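You operate a simulated robot arm through the tools that you are given. There is no shell and no other tool.

Carry out the task below with a simulated two-armed robot. There is one attempt and no reset: what you move stays moved.

Task
Change the brass tap's cartridge for the one its label names.
Fine: open the collar, grey cartridge into the scrap dish, new one right down, collar locked again.

It is judged by the outcome, as a careful person would: the job done as asked, and still so three seconds after it is handed in. It fails if anything else is knocked over, pushed out of place, dropped, spilled or broken.

Robot
Two 7-joint arms with fingered hands on one trunk that stands fixed in place. Base frame: the origin is at the foot of the trunk, x ahead of it, y to its left, z up; the work surface is at about z = 880. Units: mm, degrees, N and s.
The left shoulder is at [70, 139, 1048], the right one opposite. With the tool pointing down near the work surface each hand reaches from about 460 to 840 mm from the base axis, measured 20 degrees to its own side. Payload 3.9 kg a hand.
The TCP of each hand is the grasp point between the finger pads, 29 mm short of the fingertips. In the tool frame z runs along the fingers and y along their closing line. The gripper opens to 100 mm; its body begins 34 mm behind the TCP. The gripper is a hand of 5 fingers: y runs from the thumb to the fingers, the wrist lies at [-15, -105, -177] in the tool frame, and closing takes about 1.5 s.
Orientation is that of the tool frame in the base frame, as a unit quaternion [x, y, z, w]. With the fingers straight down and the wrist toward the robot, the tool's x, y and z point along [0, 1, 0], [1, 0, 0] and [0, 0, -1] of the base frame.

Tools
- The arms move only by the tool servo_tool. It takes "left_deltas", "right_deltas" or both (then of equal length, played together; a hand with none holds still); each is a list of rows, each an object (a shift or turn left out is 0, a gripper value left out holds the last) with "xyz": the shift along the tool's x, y, z in units of 250 mm (1.0 is 250 mm), a list of three; "angular": the turn, a rotation vector about the tool's x, y, z in units of 180 degrees (1.0 is 180 degrees), a list of three; "claw": the finger opening in mm, from 0 to 100. In form: [{"xyz": [tx, ty, tz], "angular": [rx, ry, rz], "claw": claw}, ...]. A call has 1 to 20 rows; each row is the pose to reach, as a shift and turn from the pose commanded when the call began, along the tool's axes at that moment. A call with a number of a shift or a turn outside -1 to 1 is refused whole. A row lasts 0.2 s, in which the tool goes at most 50 mm and 8.6 degrees; a call with a longer step from one row to the next is refused whole, and so is a gripper value outside its range. Where a pose cannot be reached the arm comes as near as it can. A force on the tool above 90 N (or 10 N above the force at the start of the call, whichever is more), or a blocked arm, ends the call early, and 0.2 s more pass. The fingers move at their own pace (about 153 mm/s each) and stop on an object; they squeeze with about 26 N. The grip force told is the motor's: it shows also when the fingers shut on nothing. Time passes only in rows, and 0.2 s behind the last, so rows that repeat a pose let the fingers close. The reply holds the time, the measured pose of the TCP, the force on the tool along the base axes, the opening and the grip force, in the units named above and with some noise, with the torque about the TCP (base axes, N m) and any sound that the robot's microphone picked up.
- Cameras (640 x 400 px; columns grow to the right, rows downward): "scene" is now at [119.9, 43.1, 1375.7]; the picture's right is [0.34, -0.94, 0.00], its down [-0.49, -0.18, -0.85] and it looks along [0.80, 0.29, -0.52] (base axes); focal length 226 px, centre (320, 200). "left" rides on the left gripper at [-65, -86, -121] in its tool frame; the picture's right is [-0.76, -0.31, 0.58], its down [0.59, -0.70, 0.40] and it looks along [0.28, 0.64, 0.71] (tool axes); focal length 247 px, centre (320, 200). "right" rides on the right gripper at [66, -86, -121] in its tool frame; the picture's right is [-0.76, 0.31, -0.58], its down [-0.59, -0.70, 0.40] and it looks along [-0.28, 0.64, 0.71] (tool axes); focal length 247 px, centre (320, 200). There is no depth. A picture from a camera that has moved, and an enlarged one, comes with that camera's place and axes in the base frame and with its lens. The place of the scene camera against the robot may be out by one fixed shift of up to 25 mm in any direction.
- get_image(camera): a new picture of that camera. The clock stands still meanwhile.
- slide_trunk(by): slides the trunk up (or, below 0, down) by that many mm; the arms and the scene camera ride with it, the base frame stays. It gives what a move gives, with no picture.
- preshape(shape, hand): the hand has 5 fingers and takes this shape, open, in about a second: jaw (thumb against the fingers, like two jaws); tri (thumb and two fingers); tip (a fingertip pinch); poke (one finger out to press); point (the index stretched); flat (the hand flat); cup (the hand cupped); fist (a fist). The gripper value then closes the fingers along that shape, each until it touches; the sizes above hold for jaw. It gives what a move gives, with no picture.
- turn_head(pan, tilt): turns the head with the scene camera to pan (to the left, within 86 degrees either way) and tilt (down, from -29 to 69), counted from straight ahead of the robot. It gives what a move gives.
- enlarge(camera, box): a new picture of the part [left, top, right, bottom] of that camera's present view, enlarged. The clock stands still meanwhile.
- sign_off(): hands the job in; it is judged then, once.

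Nothing tells you positions but the pictures and the camera data. Unless the task says otherwise, let go and move clear before handing in.

The tools are called after "Call:" as name(argument=value, ...) on one line, values as JSON. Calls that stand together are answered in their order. servo_tool: Moves the arms, as the interface text tells. Its arguments: {"type":"object","properties":{"left_deltas":{"type":"array","items":{"type":"object","properties":{"xyz":{"type":"array","items":{"type":"number"}},"angular":{"type":"array","items":{"type":"number"}},"claw":{"type":"number"}}}},"right_deltas":{"type":"array","items":{"type":"object","properties":{"xyz":{"type":"array","items":{"type":"number"}},"angular":{"type":"array","items":{"type":"number"}},"claw":{"type":"number"}}}}},"required":[]} The other tools are called the same way: slide_trunk (by) moves the trunk up or down; preshape (shape, hand) gives the hand a shape; turn_head (pan, tilt) turns the head that bears the scene camera; get_image (camera) takes a picture; enlarge (camera, box) takes an enlarged picture of a part of a camera's view; sign_off () hands the job in.

At the start:

```text
clock: 0.0
left_position: [408.7, 438.8, 1243.6]
left_tcp_rot: [0.582, 0.813, 0.0, 0.0]
left_contact_force: [-0.4, 0.4, -0.3]
left_ft_torque: [-0.01, -0.02, -0.04]
left_opening: 99.6
left_finger_force: 0.0
left_shape: jaw
right_position: [431.8, -0.5, 1267.8]
right_tcp_rot: [0.582, 0.813, 0.001, -0.001]
right_contact_force: [0.5, 0.3, -0.3]
right_ft_torque: [-0.01, -0.01, 0.01]
right_opening: 99.7
right_finger_force: 0.0
right_shape: jaw
trunk travel left (down, up): [-690.0, 150.0]
head pan, tilt (commanded): [19.9, 31.6]
```

scene: 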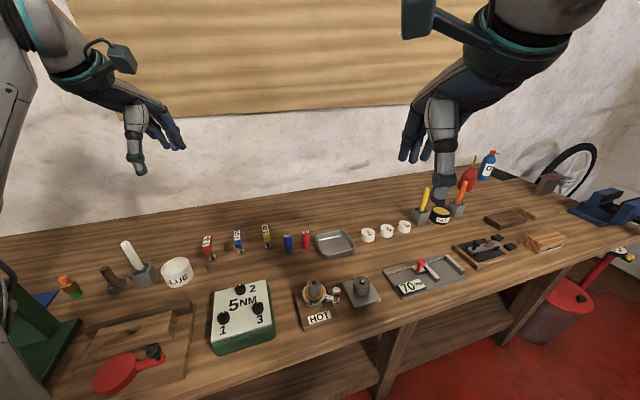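
right: 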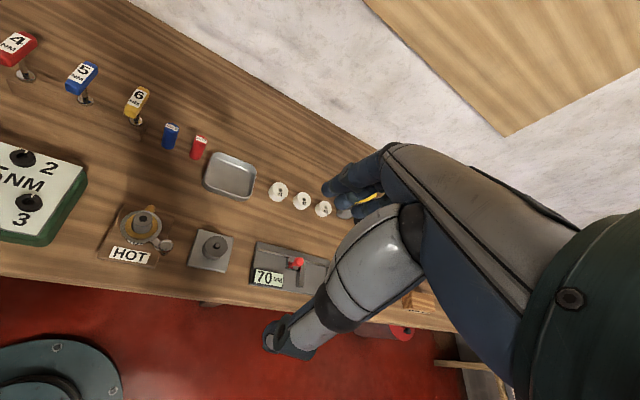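
left: 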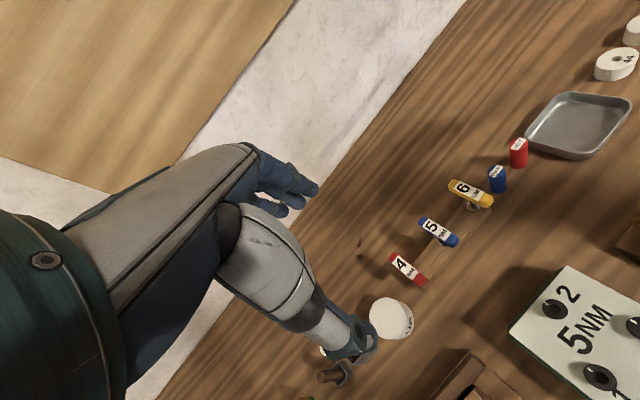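

I see a workbench with a brass tap labelled HOT, blue and red cartridges near a grey dish, and other items around. First I enlarge the views to read labels and see the collar.

Call:
enlarge(camera="scene", box=[270, 220, 430, 340])

Call:
enlarge(camera="right", box=[90, 110, 340, 290])

Call:
enlarge(camera="scene", box=[180, 210, 380, 340])

```text
3.33 times, centred on (350, 280) of scene
camera zoom: at [119.9, 43.1, 1375.7], right [0.34, -0.94, 0.0], down [-0.49, -0.18, -0.85], along [0.8, 0.29, -0.52], focal length 752 px, centre (220, -67)
```

zoom: 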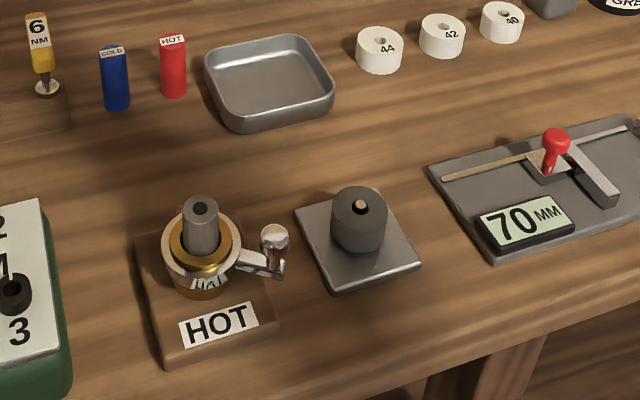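

```text
2.22 times, centred on (215, 200) of right
camera zoom: at [330.2, 35.3, 1388.0], right [0.53, -0.62, 0.58], down [-0.48, -0.78, -0.4], along [0.7, -0.06, -0.71], focal length 549 px, centre (553, 200)
```

zoom: 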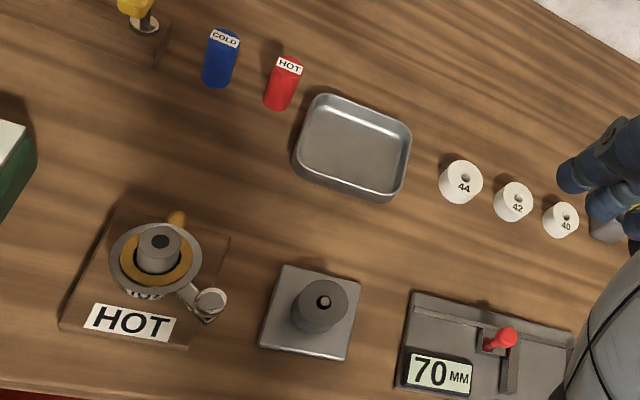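

```text
3.08 times, centred on (280, 275) of scene
camera zoom: at [119.9, 43.1, 1375.7], right [0.34, -0.94, 0.0], down [-0.49, -0.18, -0.85], along [0.8, 0.29, -0.52], focal length 694 px, centre (443, -31)
```

zoom: 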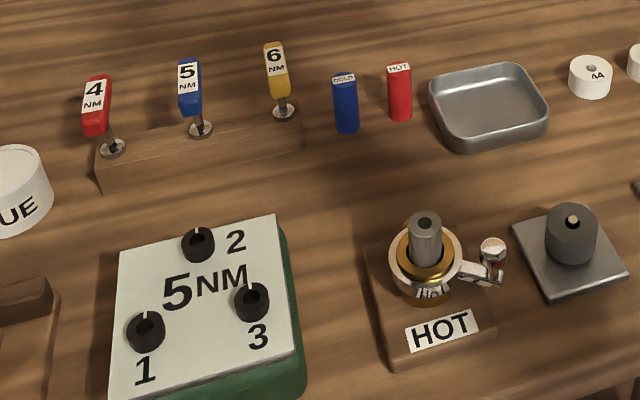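

The tap is labelled HOT, with a silver collar ring carrying a lever with a round knob. I want closer looks at the collar and its marks before moving.

Call:
enlarge(camera="scene", box=[295, 260, 355, 330])

Call:
enlarge(camera="right", box=[90, 190, 190, 270])

Call:
enlarge(camera="scene", box=[270, 220, 360, 270])

```text
5.71 times, centred on (325, 295) of scene
camera zoom: at [119.9, 43.1, 1375.7], right [0.34, -0.94, 0.0], down [-0.49, -0.18, -0.85], along [0.8, 0.29, -0.52], focal length 1289 px, centre (291, -343)
```

zoom: 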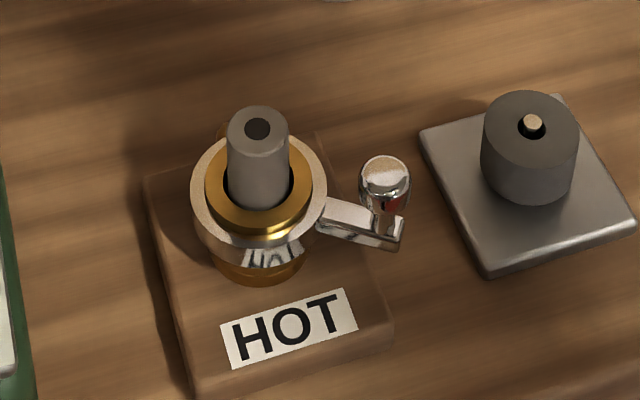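

```text
5.00 times, centred on (140, 230) of right
camera zoom: at [330.2, 35.3, 1388.0], right [0.53, -0.62, 0.58], down [-0.48, -0.78, -0.4], along [0.7, -0.06, -0.71], focal length 1235 px, centre (1220, 50)
```

zoom: 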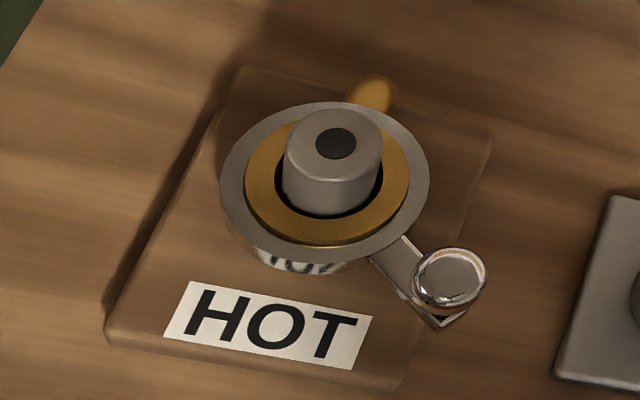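

```text
7.11 times, centred on (315, 245) of scene
camera zoom: at [119.9, 43.1, 1375.7], right [0.34, -0.94, 0.0], down [-0.49, -0.18, -0.85], along [0.8, 0.29, -0.52], focal length 1604 px, centre (356, -120)
```

zoom: 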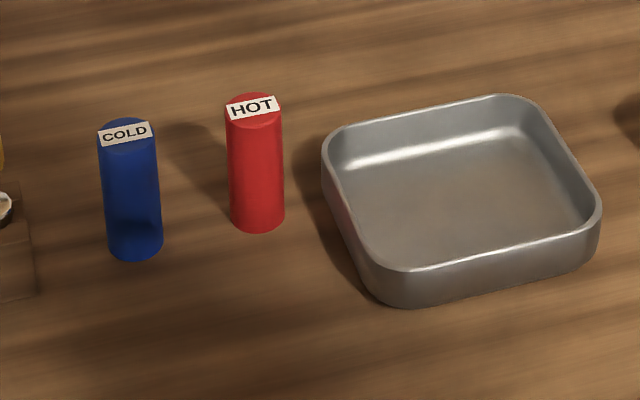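

The collar's lever with knob points to the robot's right (-y), the tap is at about (435, 156), and the red HOT cartridge is at about (604, 249) beside the dish at about (649, 172). I'll move the right hand aside and bring the left hand above the tap for a closer look.

Call:
servo_tool(left_deltas=[{"xyz": [-0.09, -0.022, 0.048]}, {"xyz": [-0.18, -0.044, 0.096]}, {"xyz": [-0.28, -0.066, 0.144]}, {"xyz": [-0.37, -0.088, 0.192]}, {"xyz": [-0.46, -0.11, 0.24]}, {"xyz": [-0.552, -0.132, 0.288]}], right_deltas=[{"xyz": [-0.063, -0.0215, 0]}, {"xyz": [-0.126, -0.043, 0]}, {"xyz": [-0.189, -0.0645, 0]}, {"xyz": [-0.252, -0.086, 0]}, {"xyz": [-0.315, -0.1075, 0]}, {"xyz": [-0.378, -0.129, 0]}])

```text
clock: 1.4
left_position: [423.9, 297.0, 1171.6]
left_tcp_rot: [0.582, 0.813, 0.0, -0.001]
left_contact_force: [-0.2, -0.3, 0.7]
left_ft_torque: [-0.02, 0.0, -0.03]
left_opening: 99.9
left_finger_force: 0.2
left_shape: jaw
right_position: [432.5, -17.8, 1269.1]
right_tcp_rot: [0.583, 0.812, 0.002, -0.001]
right_contact_force: [0.4, 0.2, -0.5]
right_ft_torque: [-0.02, -0.02, 0.02]
right_opening: 99.9
right_finger_force: 0.0
right_shape: jaw
right hand out of reach, approached as far as the arm can: row 2, 3, 4, 5, 6
trunk travel left (down, up): [-690.0, 150.0]
head pan, tilt (commanded): [19.9, 31.6]
```

The left hand is halfway to the tap. The right hand met its reach limit, so I turn it rightward and move it outward while the left goes on to above the tap.

Call:
servo_tool(left_deltas=[{"xyz": [-0.078, -0.02, 0.041]}, {"xyz": [-0.157, -0.04, 0.082]}, {"xyz": [-0.235, -0.06, 0.123]}, {"xyz": [-0.313, -0.08, 0.163]}, {"xyz": [-0.391, -0.1, 0.204]}, {"xyz": [-0.47, -0.12, 0.245]}, {"xyz": [-0.548, -0.14, 0.286]}], right_deltas=[{"xyz": [0, 0.02, 0], "angular": [0, 0, 0.03]}, {"xyz": [-0.05, 0.04, 0], "angular": [0, 0, 0.06]}, {"xyz": [-0.1, 0.06, 0], "angular": [0, 0, 0.09]}, {"xyz": [-0.16, 0.086, 0], "angular": [0, 0, 0.12]}, {"xyz": [-0.22, 0.086, 0], "angular": [0, 0, 0.15]}, {"xyz": [-0.3, 0.086, 0], "angular": [0, 0, 0.18]}, {"xyz": [-0.367, 0.086, 0], "angular": [0, 0, 0.2]}])

Call:
get_image(camera="left")

Call:
get_image(camera="scene")

```text
clock: 3.0
left_position: [466.2, 207.1, 1112.8]
left_tcp_rot: [0.584, 0.812, 0.0, 0.001]
left_contact_force: [0.5, 0.4, 0.4]
left_ft_torque: [0.01, -0.02, 0.0]
left_opening: 99.8
left_finger_force: 0.0
left_shape: jaw
left hand out of reach, approached as far as the arm can: row 4, 5, 6, 7
right_position: [483.5, -96.9, 1269.6]
right_tcp_rot: [0.806, 0.592, 0.0, -0.002]
right_contact_force: [0.4, 0.4, 0.7]
right_ft_torque: [-0.05, 0.0, -0.02]
right_opening: 99.6
right_finger_force: 0.1
right_shape: jaw
trunk travel left (down, up): [-690.0, 150.0]
head pan, tilt (commanded): [19.9, 31.6]
```

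```text
taken
camera left: at [406.4, 116.5, 1232.2], right [-0.05, -0.82, -0.58], down [-0.85, 0.33, -0.4], along [0.52, 0.47, -0.71], focal length 247 px, centre (320, 200)
```

left: 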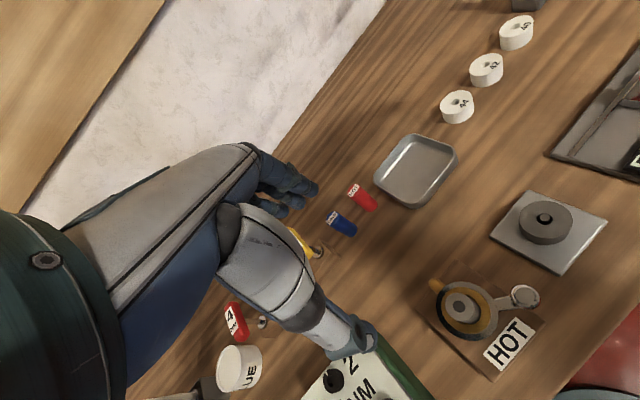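

```text
taken
camera scene: at [120.0, 42.7, 1375.6], right [0.34, -0.94, 0.0], down [-0.49, -0.18, -0.85], along [0.8, 0.29, -0.52], focal length 226 px, centre (320, 200)
```

scene: 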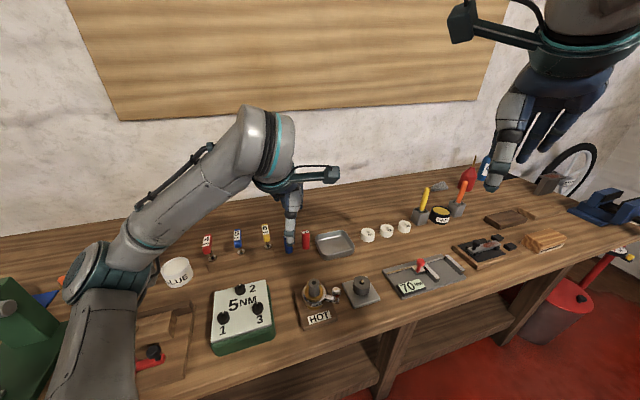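

The left hand stopped at its near reach limit; raising the trunk should give it more room near the robot. Before that, I zoom in on the tap from here to see the collar.

Call:
enlarge(camera="left", box=[410, 255, 560, 385])

Call:
enlarge(camera="left", box=[310, 120, 470, 250])

Call:
slide_trunk(by=100)

```text
3.08 times, centred on (485, 320) of left
camera zoom: at [406.4, 116.5, 1232.2], right [-0.05, -0.82, -0.58], down [-0.85, 0.33, -0.4], along [0.52, 0.47, -0.71], focal length 760 px, centre (-188, -169)
```

zoom: 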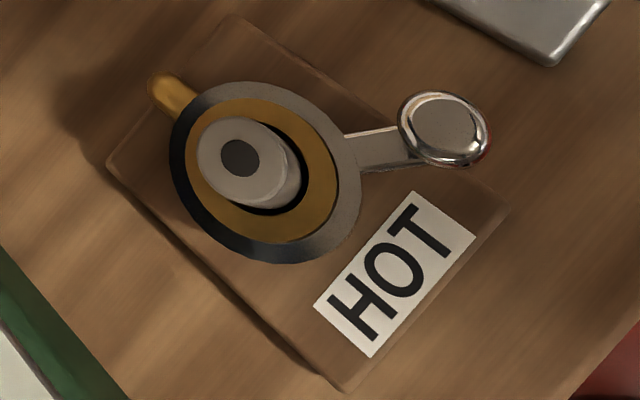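

```text
3.08 times, centred on (390, 185) of left
camera zoom: at [406.4, 116.5, 1232.2], right [-0.05, -0.82, -0.58], down [-0.85, 0.33, -0.4], along [0.52, 0.47, -0.71], focal length 760 px, centre (105, 246)
```

zoom: 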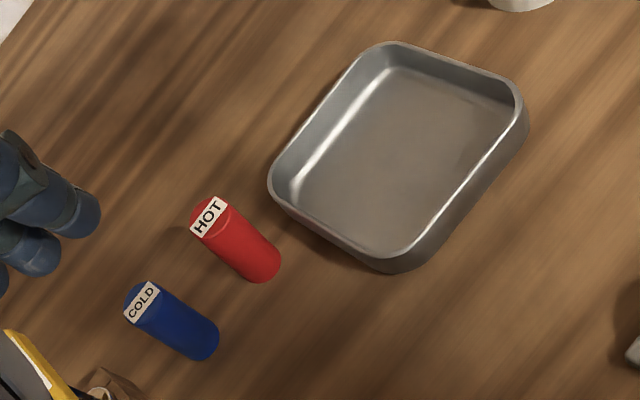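

```text
clock: 4.3
left_position: [465.6, 207.4, 1211.4]
left_tcp_rot: [0.584, 0.812, 0.0, 0.0]
left_contact_force: [0.5, 0.0, 0.5]
left_ft_torque: [0.0, -0.01, -0.02]
left_opening: 99.9
left_finger_force: 0.1
left_shape: jaw
right_position: [483.0, -96.8, 1369.3]
right_tcp_rot: [0.805, 0.593, -0.001, -0.001]
right_contact_force: [0.0, -0.5, 0.0]
right_ft_torque: [-0.04, -0.02, 0.01]
right_opening: 99.7
right_finger_force: 0.0
right_shape: jaw
trunk travel left (down, up): [-790.0, 50.0]
head pan, tilt (commanded): [19.9, 31.6]
```

Tap centre is about (432, 149) with the cartridge top near z≈970, knob about (436, 102), red cartridge (611, 245) top 945, dish centre (640, 162). With the trunk raised I lower the left hand and move it in over the tap.

Call:
servo_tool(left_deltas=[{"xyz": [0, 0, 0.15]}, {"xyz": [0, 0, 0.3]}, {"xyz": [0, 0, 0.45]}, {"xyz": [-0.06, -0.067, 0.524]}, {"xyz": [-0.12, -0.134, 0.524]}, {"xyz": [-0.179, -0.202, 0.524]}])

Call:
get_image(camera="left")

Call:
get_image(camera="scene")

```text
clock: 5.7
left_position: [465.9, 189.2, 1081.1]
left_tcp_rot: [0.584, 0.811, 0.001, -0.002]
left_contact_force: [-0.4, -0.3, -0.8]
left_ft_torque: [0.02, 0.03, 0.0]
left_opening: 99.6
left_finger_force: 0.0
left_shape: jaw
left hand out of reach, approached as far as the arm can: row 3, 4, 5, 6
right_position: [482.3, -97.6, 1368.7]
right_tcp_rot: [0.805, 0.593, 0.0, -0.002]
right_contact_force: [0.5, 0.1, 0.1]
right_ft_torque: [0.0, 0.03, -0.03]
right_opening: 100.0
right_finger_force: 0.0
right_shape: jaw
trunk travel left (down, up): [-790.0, 50.0]
head pan, tilt (commanded): [19.9, 31.6]
```

```text
taken
camera left: at [406.1, 98.8, 1201.4], right [-0.05, -0.81, -0.58], down [-0.85, 0.34, -0.4], along [0.52, 0.47, -0.71], focal length 247 px, centre (320, 200)
```

left: 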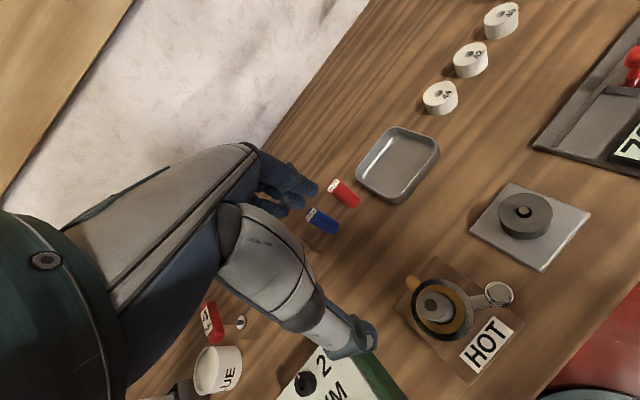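

```text
taken
camera scene: at [119.8, 42.9, 1475.7], right [0.34, -0.94, 0.0], down [-0.49, -0.18, -0.85], along [0.8, 0.29, -0.52], focal length 226 px, centre (320, 200)
```

scene: 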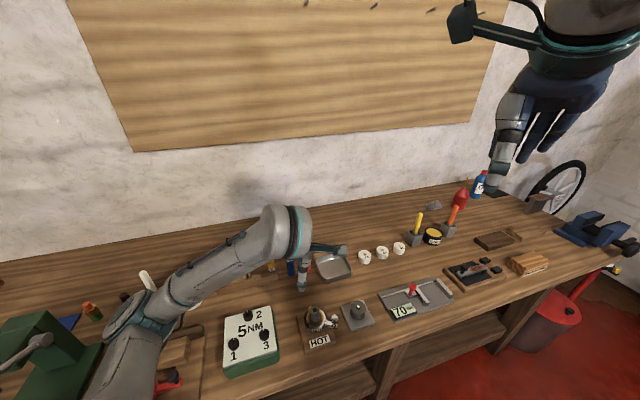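

The left hand is still short of the tap at its near limit with this wrist heading. I try turning the hand clockwise so its wrist lines up with the forearm, then move in.

Call:
servo_tool(left_deltas=[{"angular": [0, 0, 0.046]}, {"angular": [0, 0, 0.092]}, {"angular": [0, 0, 0.138]}, {"angular": [0, 0, 0.184]}, {"angular": [0, 0, 0.23]}, {"angular": [0, 0, 0.276]}, {"xyz": [-0.058, -0.074, 0], "angular": [0, 0, 0.276]}, {"xyz": [-0.115, -0.148, 0], "angular": [0, 0, 0.276]}])

Call:
get_image(camera="left")

Call:
get_image(camera="scene")

```text
clock: 7.5
left_position: [450.9, 149.6, 1087.9]
left_tcp_rot: [0.872, 0.49, -0.001, -0.003]
left_contact_force: [0.2, -0.5, 1.2]
left_ft_torque: [0.04, -0.01, -0.02]
left_opening: 99.6
left_finger_force: 0.1
left_shape: jaw
left hand out of reach, approached as far as the arm can: row 1, 2, 3, 4, 5, 8
right_position: [483.6, -98.6, 1369.9]
right_tcp_rot: [0.804, 0.594, 0.0, -0.001]
right_contact_force: [1.1, 0.2, -0.4]
right_ft_torque: [-0.01, -0.02, -0.05]
right_opening: 99.9
right_finger_force: 0.0
right_shape: jaw
trunk travel left (down, up): [-790.0, 50.0]
head pan, tilt (commanded): [19.9, 31.6]
```

```text
taken
camera left: at [345.0, 137.3, 1208.2], right [-0.66, -0.48, -0.58], down [-0.3, 0.87, -0.39], along [0.69, -0.09, -0.72], focal length 247 px, centre (320, 200)
```

left: 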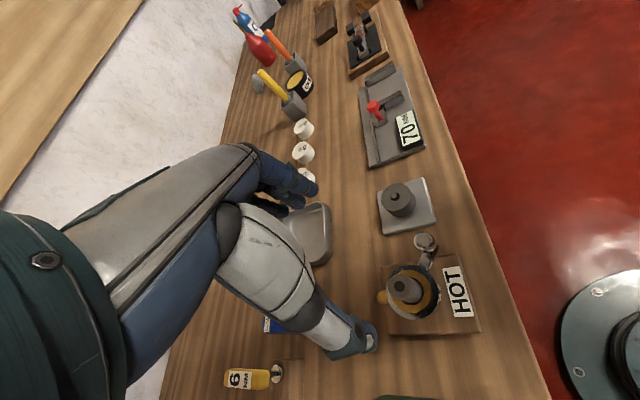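

```text
taken
camera scene: at [120.4, 42.5, 1475.6], right [0.34, -0.94, 0.0], down [-0.49, -0.18, -0.85], along [0.8, 0.29, -0.52], focal length 226 px, centre (320, 200)
```

scene: 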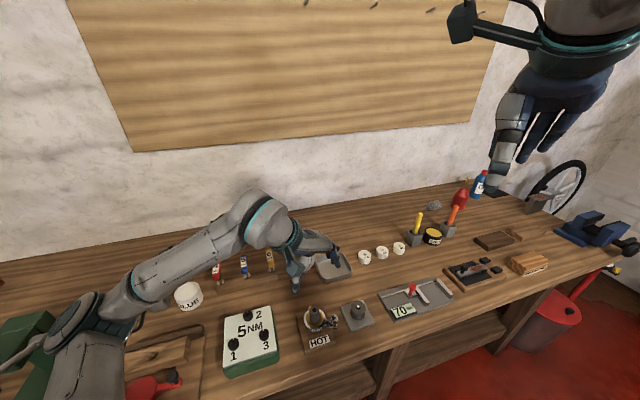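

Turning clockwise helped: the hand now reaches (451, 150, 1088). I zoom on the tap from this new angle to study the collar and lever.

Call:
enlarge(camera="left", box=[370, 225, 490, 345])

Call:
enlarge(camera="scene", box=[290, 290, 390, 360])

```text
3.33 times, centred on (430, 285) of left
camera zoom: at [345.0, 137.3, 1208.2], right [-0.66, -0.48, -0.58], down [-0.3, 0.87, -0.39], along [0.69, -0.09, -0.72], focal length 823 px, centre (-47, -83)
```

zoom: 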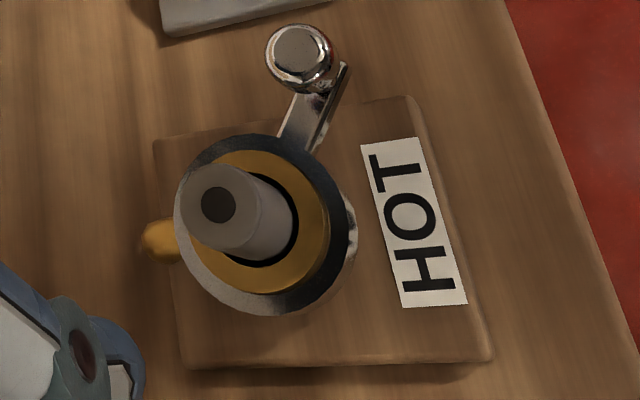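

```text
5.71 times, centred on (340, 325) of scene
camera zoom: at [120.4, 42.5, 1475.6], right [0.34, -0.94, 0.0], down [-0.49, -0.18, -0.85], along [0.8, 0.29, -0.52], focal length 1289 px, centre (206, -514)
```

zoom: 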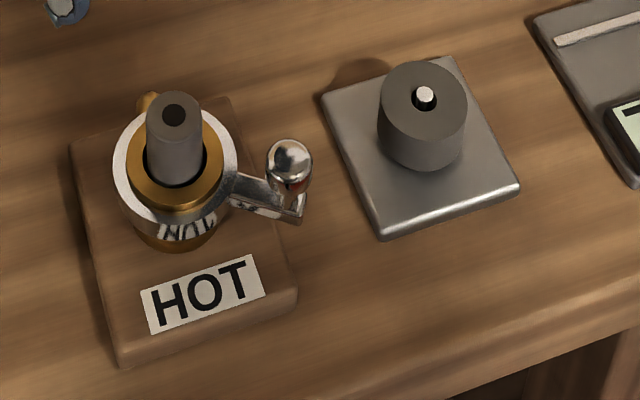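

The tap measures out as: cartridge top (434, 150, 964), ring top z≈921, knob top (439, 98, 948) about 20 mm wide. I raise the trunk its last 50 mm and lower the hand toward above the knob, staying clear of everything.

Call:
slide_trunk(by=50)

Call:
servo_tool(left_deltas=[{"xyz": [0, 0, 0.17]}, {"xyz": [0, 0, 0.34]}, {"xyz": [0, 0, 0.5]}, {"xyz": [-0.1, 0.034, 0.512]}, {"xyz": [-0.203, 0.067, 0.512]}])

Call:
get_image(camera="left")

```text
clock: 8.4
left_position: [450.9, 150.8, 1137.4]
left_tcp_rot: [0.872, 0.49, 0.0, -0.002]
left_contact_force: [-1.3, 1.4, -0.8]
left_ft_torque: [0.02, 0.0, 0.02]
left_opening: 99.7
left_finger_force: 0.1
left_shape: jaw
right_position: [483.5, -97.6, 1419.3]
right_tcp_rot: [0.806, 0.593, -0.001, -0.001]
right_contact_force: [-0.2, 0.1, -0.1]
right_ft_torque: [0.01, 0.03, 0.0]
right_opening: 99.6
right_finger_force: 0.0
right_shape: jaw
trunk travel left (down, up): [-840.0, 0.0]
head pan, tilt (commanded): [19.9, 31.6]
```

```text
clock: 9.7
left_position: [449.4, 83.2, 1010.4]
left_tcp_rot: [0.872, 0.49, 0.001, -0.007]
left_contact_force: [-0.4, 0.5, -0.2]
left_ft_torque: [-0.01, -0.02, 0.01]
left_opening: 99.6
left_finger_force: 0.0
left_shape: jaw
left hand out of reach, approached as far as the arm can: row 1, 2, 3, 4, 5
right_position: [481.3, -98.1, 1420.1]
right_tcp_rot: [0.806, 0.592, 0.0, -0.002]
right_contact_force: [-0.3, 0.1, 0.7]
right_ft_torque: [-0.01, -0.02, 0.01]
right_opening: 99.9
right_finger_force: 0.0
right_shape: jaw
trunk travel left (down, up): [-840.0, 0.0]
head pan, tilt (commanded): [19.9, 31.6]
```

```text
taken
camera left: at [343.2, 69.3, 1131.0], right [-0.66, -0.48, -0.58], down [-0.3, 0.87, -0.39], along [0.69, -0.08, -0.72], focal length 247 px, centre (320, 200)
```

left: 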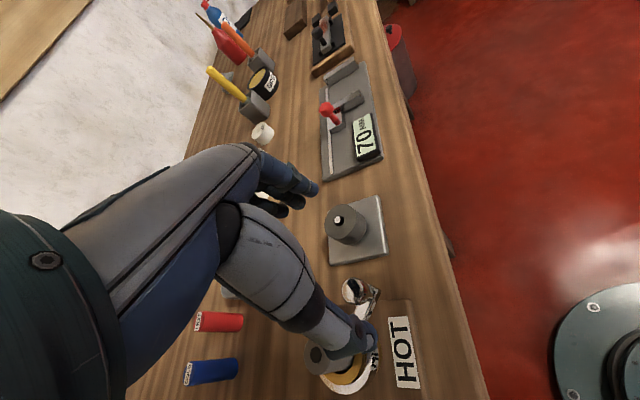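

The left hand settled at (449, 83, 1010), right next to the knob but a bit off; nothing was touched. I check the scene view for the arm's posture.

Call:
get_image(camera="scene")

Call:
enlarge(camera="left", box=[280, 250, 440, 400])

```text
taken
camera scene: at [119.1, 42.3, 1525.8], right [0.34, -0.94, 0.0], down [-0.49, -0.18, -0.85], along [0.8, 0.29, -0.52], focal length 226 px, centre (320, 200)
```

scene: 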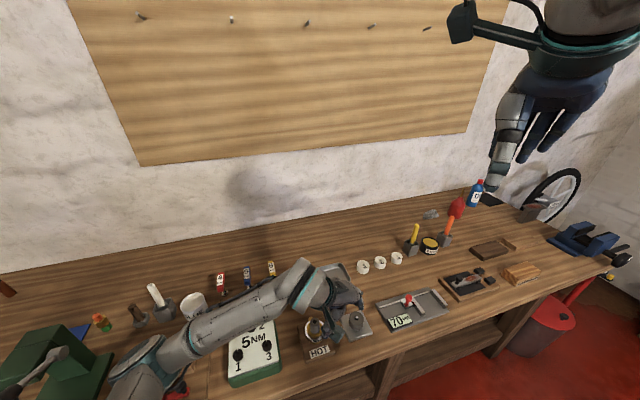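

```text
2.67 times, centred on (360, 325) of left
camera zoom: at [343.2, 69.3, 1131.0], right [-0.66, -0.48, -0.58], down [-0.3, 0.87, -0.39], along [0.69, -0.08, -0.72], focal length 659 px, centre (213, -133)
```

zoom: 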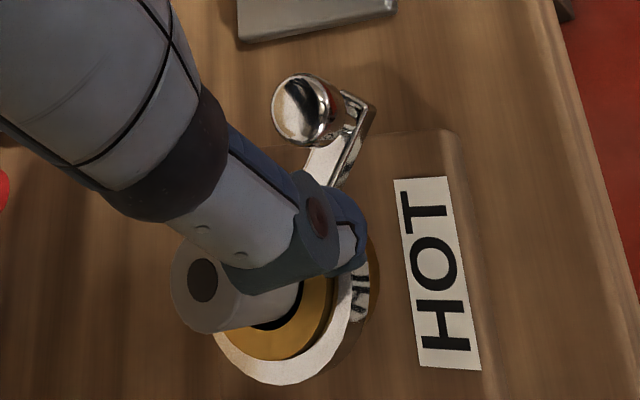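

A grey weight stands near the knob at about (492, 54), and the left arm is cramped here, while the right arm can approach from its own side with more room. I retract the left hand up and back to the left.

Call:
servo_tool(left_deltas=[{"xyz": [0, 0, -0.18]}, {"xyz": [0, 0, -0.36]}, {"xyz": [0, 0, -0.52]}, {"xyz": [0.15, -0.09, -0.56], "angular": [0, 0, -0.04]}, {"xyz": [0.3, -0.18, -0.6], "angular": [0, 0, -0.08]}, {"xyz": [0.45, -0.27, -0.62], "angular": [0, 0, -0.12]}, {"xyz": [0.6, -0.36, -0.64], "angular": [0, 0, -0.16]}, {"xyz": [0.75, -0.45, -0.66], "angular": [0, 0, -0.2]}, {"xyz": [0.9, -0.54, -0.66], "angular": [0, 0, -0.24]}, {"xyz": [1.0, -0.6, -0.66], "angular": [0, 0, -0.27]}])

Call:
get_image(camera="scene")

Call:
get_image(camera="right")

```text
clock: 11.8
left_position: [480.3, 379.4, 1233.8]
left_tcp_rot: [0.594, 0.805, 0.0, -0.011]
left_contact_force: [-0.1, -0.4, 0.2]
left_ft_torque: [0.0, 0.0, -0.01]
left_opening: 99.7
left_finger_force: 0.1
left_shape: jaw
left hand out of reach, approached as far as the arm can: row 4, 5, 6, 7, 8, 9, 10
right_position: [482.5, -97.1, 1420.1]
right_tcp_rot: [0.805, 0.593, -0.001, -0.001]
right_contact_force: [-0.1, -0.5, 0.2]
right_ft_torque: [-0.05, 0.02, -0.01]
right_opening: 99.8
right_finger_force: 0.1
right_shape: jaw
trunk travel left (down, up): [-840.0, 0.0]
head pan, tilt (commanded): [19.9, 31.6]
```

```text
taken
camera scene: at [119.6, 43.6, 1525.7], right [0.34, -0.94, 0.0], down [-0.49, -0.18, -0.85], along [0.8, 0.29, -0.52], focal length 226 px, centre (320, 200)
```

scene: 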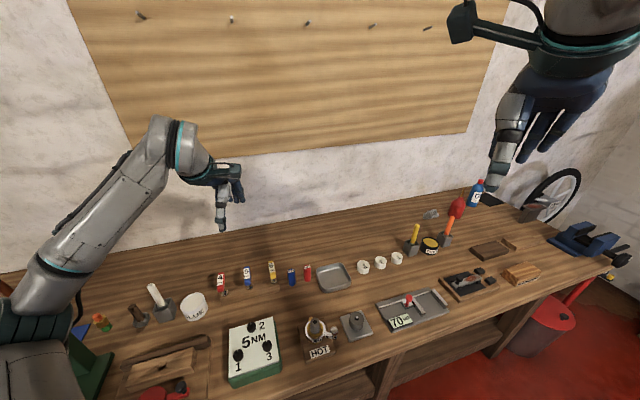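

```text
taken
camera right: at [420.2, -7.7, 1539.8], right [0.07, -0.81, 0.58], down [-0.85, -0.35, -0.4], along [0.53, -0.46, -0.71], focal length 247 px, centre (320, 200)
```

right: 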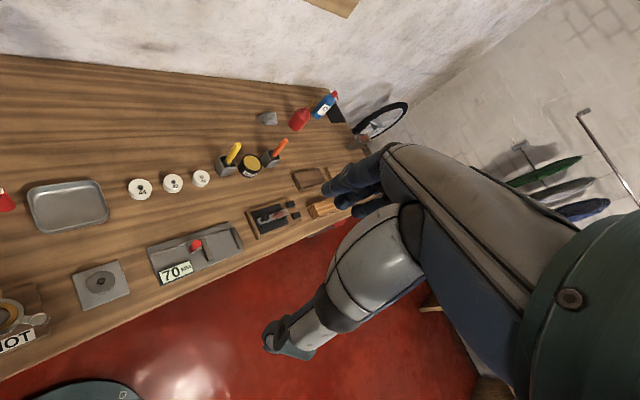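

The left hand is clear at (480, 379, 1234). Now I bring the right hand down and turn it counterclockwise so it approaches the tap from the right.

Call:
servo_tool(right_deltas=[{"xyz": [0.05, -0.015, 0.14], "angular": [0, 0, -0.037]}, {"xyz": [0.11, -0.034, 0.28], "angular": [0, 0, -0.074]}, {"xyz": [0.16, -0.05, 0.42], "angular": [0, 0, -0.111]}, {"xyz": [0.22, -0.068, 0.56], "angular": [0, 0, -0.148]}, {"xyz": [0.27, -0.084, 0.7], "angular": [0, 0, -0.185]}, {"xyz": [0.33, -0.103, 0.84], "angular": [0, 0, -0.222]}, {"xyz": [0.382, -0.119, 0.98], "angular": [0, 0, -0.26]}])

Call:
get_image(camera="right")

```text
clock: 13.4
left_position: [482.3, 378.4, 1233.8]
left_tcp_rot: [0.593, 0.805, -0.001, -0.011]
left_contact_force: [0.2, -0.1, -0.5]
left_ft_torque: [0.03, -0.02, 0.0]
left_opening: 100.0
left_finger_force: 0.0
left_shape: jaw
right_position: [483.3, 3.0, 1174.5]
right_tcp_rot: [0.502, 0.865, 0.0, -0.001]
right_contact_force: [-0.2, 0.6, 0.2]
right_ft_torque: [-0.01, 0.05, -0.01]
right_opening: 99.8
right_finger_force: 0.1
right_shape: jaw
trunk travel left (down, up): [-840.0, 0.0]
head pan, tilt (commanded): [19.9, 31.6]
```

```text
taken
camera right: at [375.5, 18.6, 1293.9], right [0.64, -0.51, 0.57], down [-0.32, -0.86, -0.4], along [0.7, 0.07, -0.71], focal length 247 px, centre (320, 200)
```

right: 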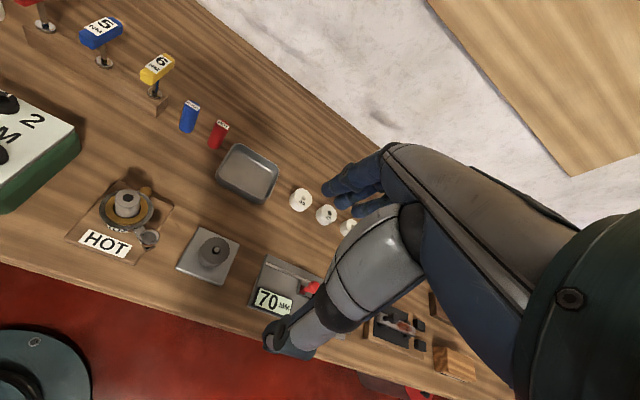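

The right arm reaches freely here. I move the right hand to hover over the knob at about (439, 98, 1050).

Call:
servo_tool(right_deltas=[{"xyz": [0.084, 0.007, 0.1]}, {"xyz": [0.167, 0.014, 0.2]}, {"xyz": [0.25, 0.021, 0.3]}, {"xyz": [0.334, 0.028, 0.4]}, {"xyz": [0.417, 0.036, 0.496]}])

Call:
get_image(camera="right")

Call:
get_image(camera="left")

Call:
get_image(camera="scene")

```text
clock: 14.7
left_position: [481.3, 379.4, 1233.2]
left_tcp_rot: [0.593, 0.805, -0.001, -0.01]
left_contact_force: [-0.2, 0.8, -0.1]
left_ft_torque: [0.03, 0.0, 0.0]
left_opening: 100.1
left_finger_force: 0.1
left_shape: jaw
right_position: [439.3, 100.1, 1050.7]
right_tcp_rot: [0.504, 0.864, 0.001, -0.001]
right_contact_force: [-1.0, 0.1, 0.7]
right_ft_torque: [0.02, 0.01, -0.04]
right_opening: 100.0
right_finger_force: 0.1
right_shape: jaw
trunk travel left (down, up): [-840.0, 0.0]
head pan, tilt (commanded): [19.9, 31.6]
```

```text
taken
camera right: at [331.4, 115.2, 1170.8], right [0.64, -0.51, 0.58], down [-0.32, -0.86, -0.4], along [0.7, 0.07, -0.71], focal length 247 px, centre (320, 200)
```

right: 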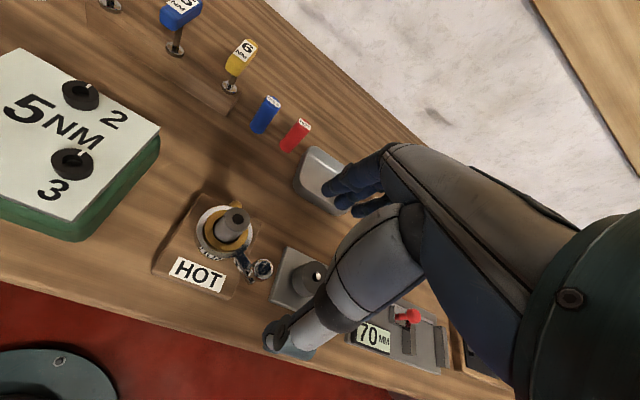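

```text
taken
camera left: at [421.9, 289.4, 1354.5], right [-0.08, -0.81, -0.58], down [-0.85, 0.36, -0.38], along [0.52, 0.47, -0.72], focal length 247 px, centre (320, 200)
```

left: 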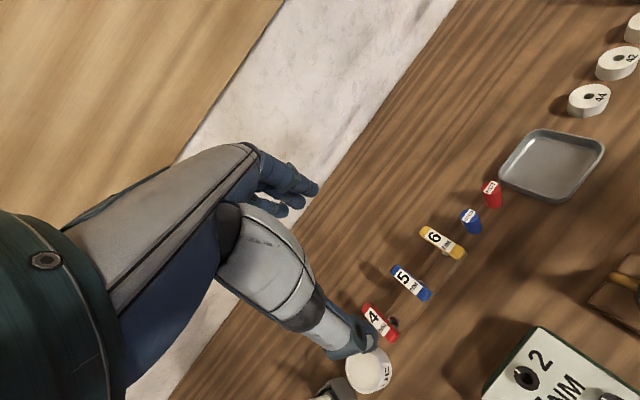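

```text
taken
camera scene: at [120.2, 44.5, 1525.6], right [0.34, -0.94, 0.0], down [-0.49, -0.18, -0.85], along [0.8, 0.29, -0.52], focal length 226 px, centre (320, 200)
```

scene: 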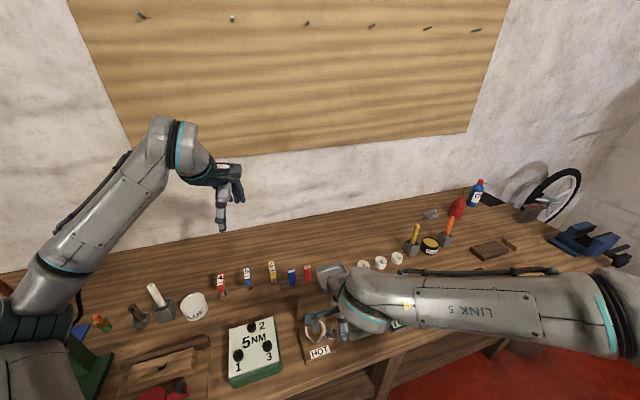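

The right hand hovers over the knob. I zoom the right camera to refine the knob, ring, weight and cartridge locations.

Call:
enlarge(camera="right", box=[180, 190, 340, 310])

Call:
enlarge(camera="right", box=[190, 195, 290, 295])

```text
3.33 times, centred on (260, 250) of right
camera zoom: at [331.4, 115.2, 1170.8], right [0.64, -0.51, 0.58], down [-0.32, -0.86, -0.4], along [0.7, 0.07, -0.71], focal length 823 px, centre (520, 33)
```

zoom: 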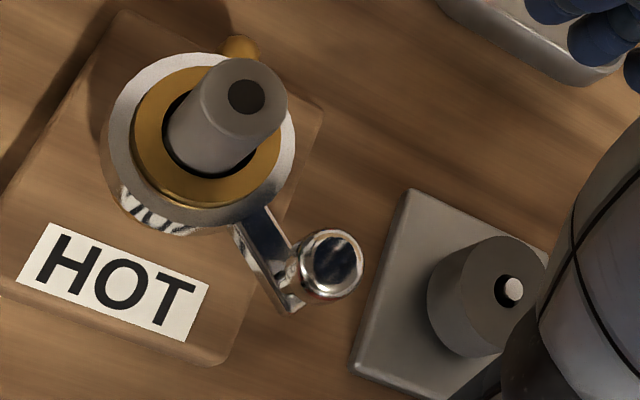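

```text
4.00 times, centred on (240, 245) of right
camera zoom: at [331.4, 115.2, 1170.8], right [0.64, -0.51, 0.58], down [-0.32, -0.86, -0.4], along [0.7, 0.07, -0.71], focal length 988 px, centre (640, 20)
```

zoom: 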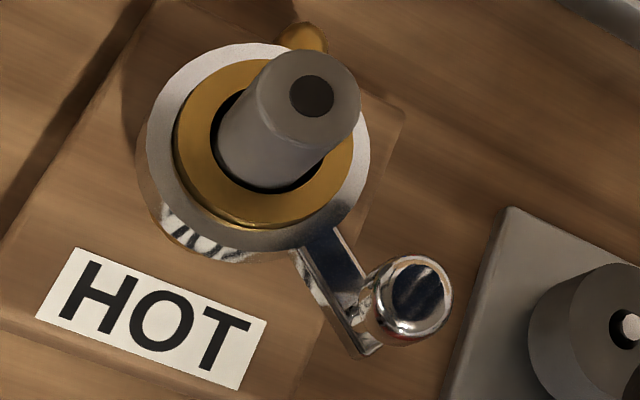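

Right-camera numbers agree with the left's to within a few millimetres (cartridge ≈ (433, 152), knob ≈ (438, 101, 948), ring top z≈922). I look at the hand itself to judge how wide the fingers are next to the tap.

Call:
enlarge(camera="scene", box=[290, 250, 410, 350])

Call:
enlarge(camera="right", box=[240, 130, 460, 370])

Call:
enlarge(camera="scene", box=[160, 110, 270, 240])

```text
4.00 times, centred on (350, 300) of scene
camera zoom: at [120.2, 44.5, 1525.6], right [0.34, -0.94, 0.0], down [-0.49, -0.18, -0.85], along [0.8, 0.29, -0.52], focal length 902 px, centre (200, -200)
```

zoom: 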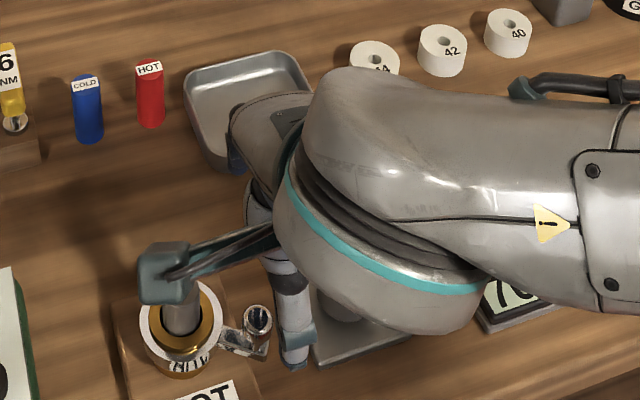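

```text
1.67 times, centred on (350, 250) of right
camera zoom: at [331.4, 115.2, 1170.8], right [0.64, -0.51, 0.58], down [-0.32, -0.86, -0.4], along [0.7, 0.07, -0.71], focal length 412 px, centre (270, 117)
```

zoom: 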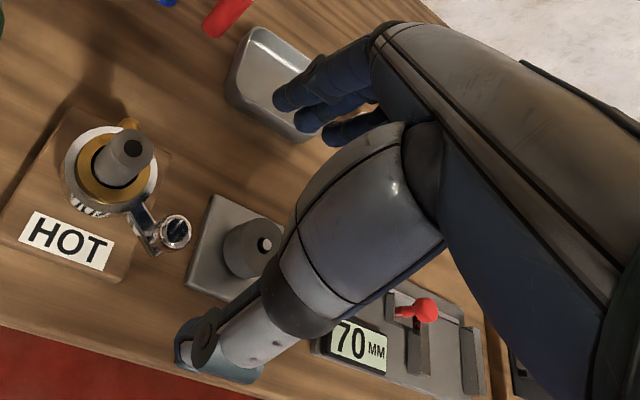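

```text
3.08 times, centred on (215, 175) of scene
camera zoom: at [120.2, 44.5, 1525.6], right [0.34, -0.94, 0.0], down [-0.49, -0.18, -0.85], along [0.8, 0.29, -0.52], focal length 694 px, centre (643, 277)
```

zoom: 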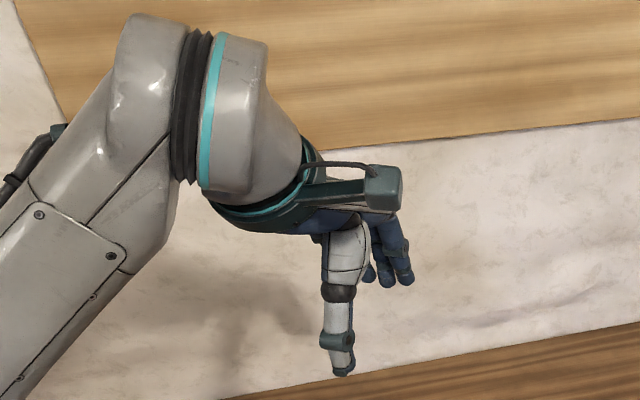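

The weight is lower (top ≈ 910) and farther off (≈ (509, 55)), so fingertips at z≈924 pass clear. I narrow the right hand to 50 mm and lower it to just above the knob to check alignment.

Call:
servo_tool(right_deltas=[{"xyz": [0.004, 0, 0.09], "claw": 50}, {"xyz": [0.009, 0, 0.18], "claw": 50}, {"xyz": [0.009, 0, 0.26], "claw": 50}, {"xyz": [0.009, 0, 0.26], "claw": 50}])

Call:
get_image(camera="right")

Call:
enlarge(camera="scene", box=[290, 270, 390, 350])

```text
clock: 15.7
left_position: [481.1, 378.6, 1234.6]
left_tcp_rot: [0.593, 0.805, -0.001, -0.01]
left_contact_force: [0.4, 0.2, 0.2]
left_ft_torque: [0.03, -0.02, 0.02]
left_opening: 99.8
left_finger_force: 0.0
left_shape: jaw
right_position: [438.5, 98.9, 985.3]
right_tcp_rot: [0.503, 0.864, 0.0, -0.001]
right_contact_force: [0.7, -0.3, -0.1]
right_ft_torque: [0.0, -0.04, -0.02]
right_opening: 50.4
right_finger_force: 0.1
right_shape: jaw
trunk travel left (down, up): [-840.0, 0.0]
head pan, tilt (commanded): [19.9, 31.6]
```

```text
taken
camera right: at [330.7, 115.6, 1105.9], right [0.64, -0.51, 0.58], down [-0.32, -0.86, -0.4], along [0.7, 0.07, -0.71], focal length 247 px, centre (320, 200)
```

right: 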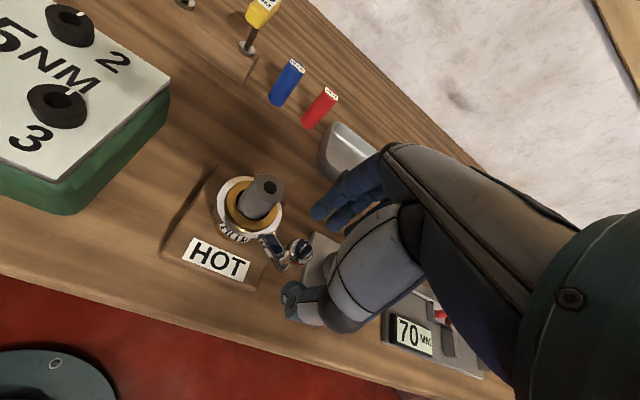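

```text
5.00 times, centred on (340, 310) of scene
camera zoom: at [119.9, 43.1, 1525.7], right [0.34, -0.94, 0.0], down [-0.49, -0.18, -0.85], along [0.8, 0.29, -0.52], focal length 1128 px, centre (220, -350)
```

zoom: 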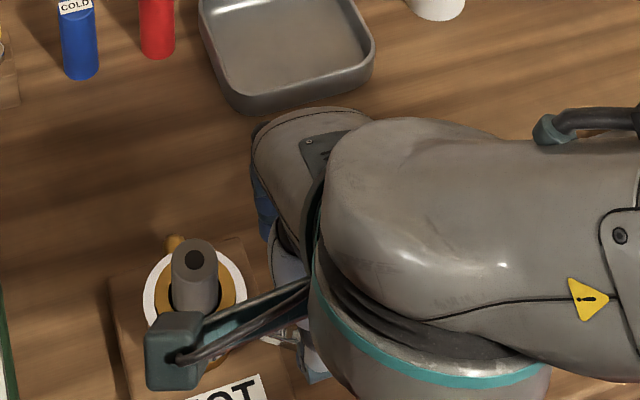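

The hand is at (438.5, 99, 985) with a 50 mm opening; the knob appears between thumb and fingers. I zoom to check before the final drop.

Call:
enlarge(camera="right", box=[210, 150, 410, 340])

```text
2.11 times, centred on (310, 245) of right
camera zoom: at [330.7, 115.6, 1105.9], right [0.64, -0.51, 0.58], down [-0.32, -0.86, -0.4], along [0.7, 0.07, -0.71], focal length 520 px, centre (341, 105)
```

zoom: 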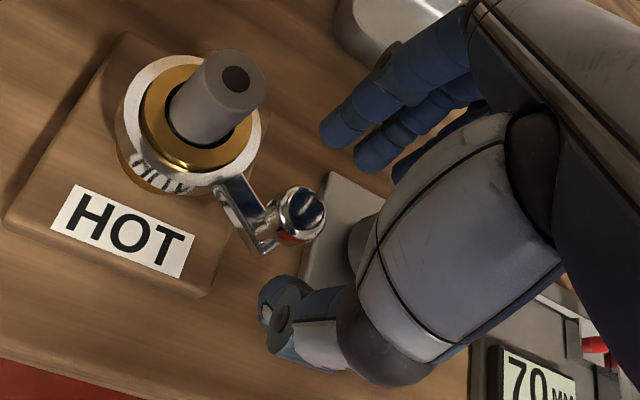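

The knob sits a few mm toward the fingers from the grasp centre. I shift 4 mm that way, drop to z≈953, and look again before closing.

Call:
servo_tool(right_deltas=[{"xyz": [0.003, 0.016, 0.04]}, {"xyz": [0.003, 0.016, 0.085]}, {"xyz": [0.003, 0.016, 0.128]}])

Call:
enlarge(camera="right", box=[210, 150, 410, 340])

```text
clock: 16.4
left_position: [481.7, 378.1, 1234.4]
left_tcp_rot: [0.593, 0.805, -0.001, -0.011]
left_contact_force: [-0.4, -0.7, 0.2]
left_ft_torque: [-0.02, -0.01, -0.01]
left_opening: 99.8
left_finger_force: 0.0
left_shape: jaw
right_position: [440.7, 103.4, 953.1]
right_tcp_rot: [0.504, 0.864, 0.001, -0.001]
right_contact_force: [0.5, -0.2, 0.2]
right_ft_torque: [-0.02, -0.01, 0.0]
right_opening: 50.2
right_finger_force: 0.1
right_shape: jaw
trunk travel left (down, up): [-840.0, 0.0]
head pan, tilt (commanded): [19.9, 31.6]
```

```text
2.11 times, centred on (310, 245) of right
camera zoom: at [333.8, 118.6, 1073.7], right [0.64, -0.51, 0.58], down [-0.32, -0.86, -0.4], along [0.7, 0.07, -0.71], focal length 520 px, centre (341, 105)
```

zoom: 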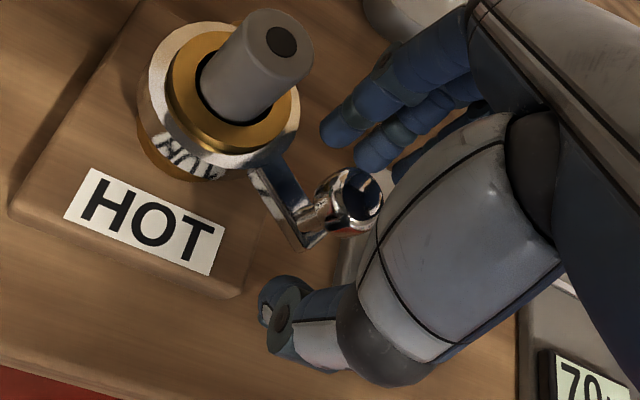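

The knob is now centred at the grasp point. I close the right hand gently on it.

Call:
servo_tool(right_deltas=[{"claw": 35}, {"claw": 25}, {"claw": 18}, {"claw": 12}, {"claw": 12}, {"claw": 12}, {"claw": 12}])

Call:
enlarge(camera="right", box=[210, 150, 410, 340])

```text
clock: 18.1
left_position: [481.1, 378.0, 1234.8]
left_tcp_rot: [0.594, 0.805, -0.001, -0.011]
left_contact_force: [0.3, 0.2, 0.2]
left_ft_torque: [0.0, 0.02, 0.03]
left_opening: 99.8
left_finger_force: 0.0
left_shape: jaw
right_position: [441.0, 102.8, 954.4]
right_tcp_rot: [0.504, 0.864, 0.001, -0.002]
right_contact_force: [-0.7, -0.3, 0.2]
right_ft_torque: [0.0, 0.01, 0.0]
right_opening: 12.2
right_finger_force: 0.0
right_shape: jaw
trunk travel left (down, up): [-840.0, 0.0]
head pan, tilt (commanded): [19.9, 31.6]
```

```text
2.11 times, centred on (310, 245) of right
camera zoom: at [333.5, 118.4, 1073.9], right [0.64, -0.51, 0.58], down [-0.32, -0.86, -0.4], along [0.7, 0.07, -0.71], focal length 520 px, centre (341, 105)
```

zoom: 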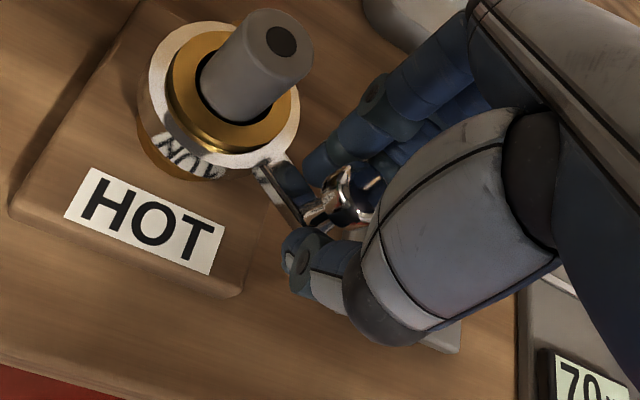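

The fingers show 12 mm with no force yet, so the knob's neck is slimmer than its head. I close further until they grip.

Call:
servo_tool(right_deltas=[{"claw": 8}, {"claw": 4}, {"claw": 0}, {"claw": 0}, {"claw": 0}, {"claw": 0}])

Call:
enlarge(camera="right", box=[250, 190, 370, 290])

```text
clock: 19.4
left_position: [481.7, 377.3, 1234.9]
left_tcp_rot: [0.593, 0.805, -0.001, -0.011]
left_contact_force: [0.5, -0.1, 0.0]
left_ft_torque: [0.01, 0.01, 0.02]
left_opening: 99.9
left_finger_force: 0.0
left_shape: jaw
right_position: [441.1, 102.2, 954.8]
right_tcp_rot: [0.504, 0.864, 0.0, -0.001]
right_contact_force: [1.0, -2.8, 6.4]
right_ft_torque: [-0.03, -0.12, -0.04]
right_opening: 6.2
right_finger_force: 25.6
right_shape: jaw
trunk travel left (down, up): [-840.0, 0.0]
head pan, tilt (commanded): [19.9, 31.6]
```

```text
4.00 times, centred on (310, 240) of right
camera zoom: at [333.4, 117.8, 1074.3], right [0.64, -0.51, 0.58], down [-0.32, -0.86, -0.4], along [0.7, 0.07, -0.71], focal length 988 px, centre (360, 40)
```

zoom: 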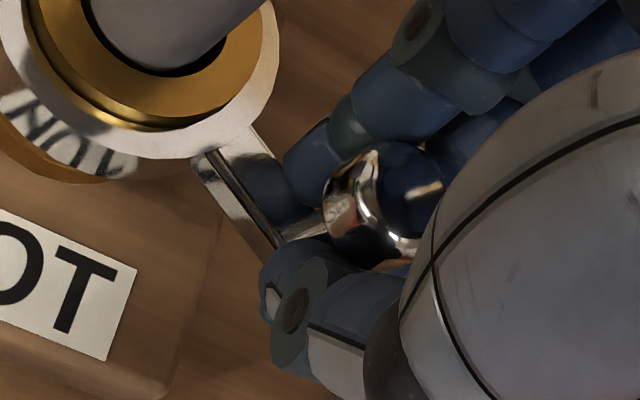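

The right hand grips the knob (26 N). I test turning the collar counterclockwise (knob toward +x) with a small, gentle arc and watch the forces.

Call:
servo_tool(right_deltas=[{"xyz": [-0.003, 0.009, 0]}, {"xyz": [-0.0055, 0.017, 0]}])

Call:
enlarge(camera="right", box=[210, 150, 410, 340])

```text
clock: 20.1
left_position: [480.9, 378.4, 1235.0]
left_tcp_rot: [0.593, 0.805, -0.002, -0.012]
left_contact_force: [-0.1, 0.0, 0.2]
left_ft_torque: [0.0, 0.03, -0.02]
left_opening: 100.1
left_finger_force: 0.1
left_shape: jaw
right_position: [444.3, 102.8, 954.1]
right_tcp_rot: [0.503, 0.864, 0.0, -0.001]
right_contact_force: [-1.2, -3.5, 6.3]
right_ft_torque: [-0.06, -0.08, 0.04]
right_opening: 5.8
right_finger_force: 26.6
right_shape: jaw
trunk travel left (down, up): [-840.0, 0.0]
head pan, tilt (commanded): [19.9, 31.6]
```

```text
2.11 times, centred on (310, 245) of right
camera zoom: at [337.2, 118.6, 1074.3], right [0.64, -0.51, 0.58], down [-0.32, -0.86, -0.4], along [0.7, 0.07, -0.71], focal length 520 px, centre (341, 105)
```

zoom: 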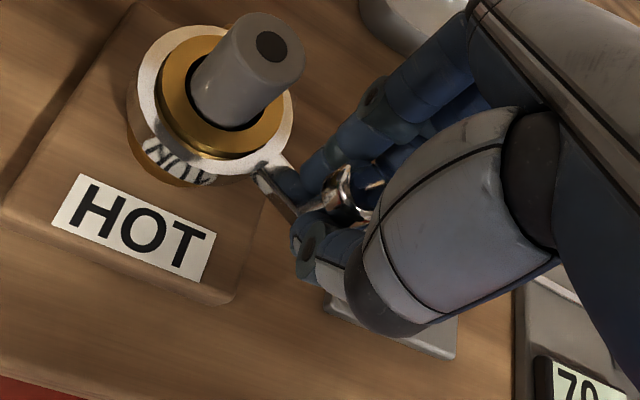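

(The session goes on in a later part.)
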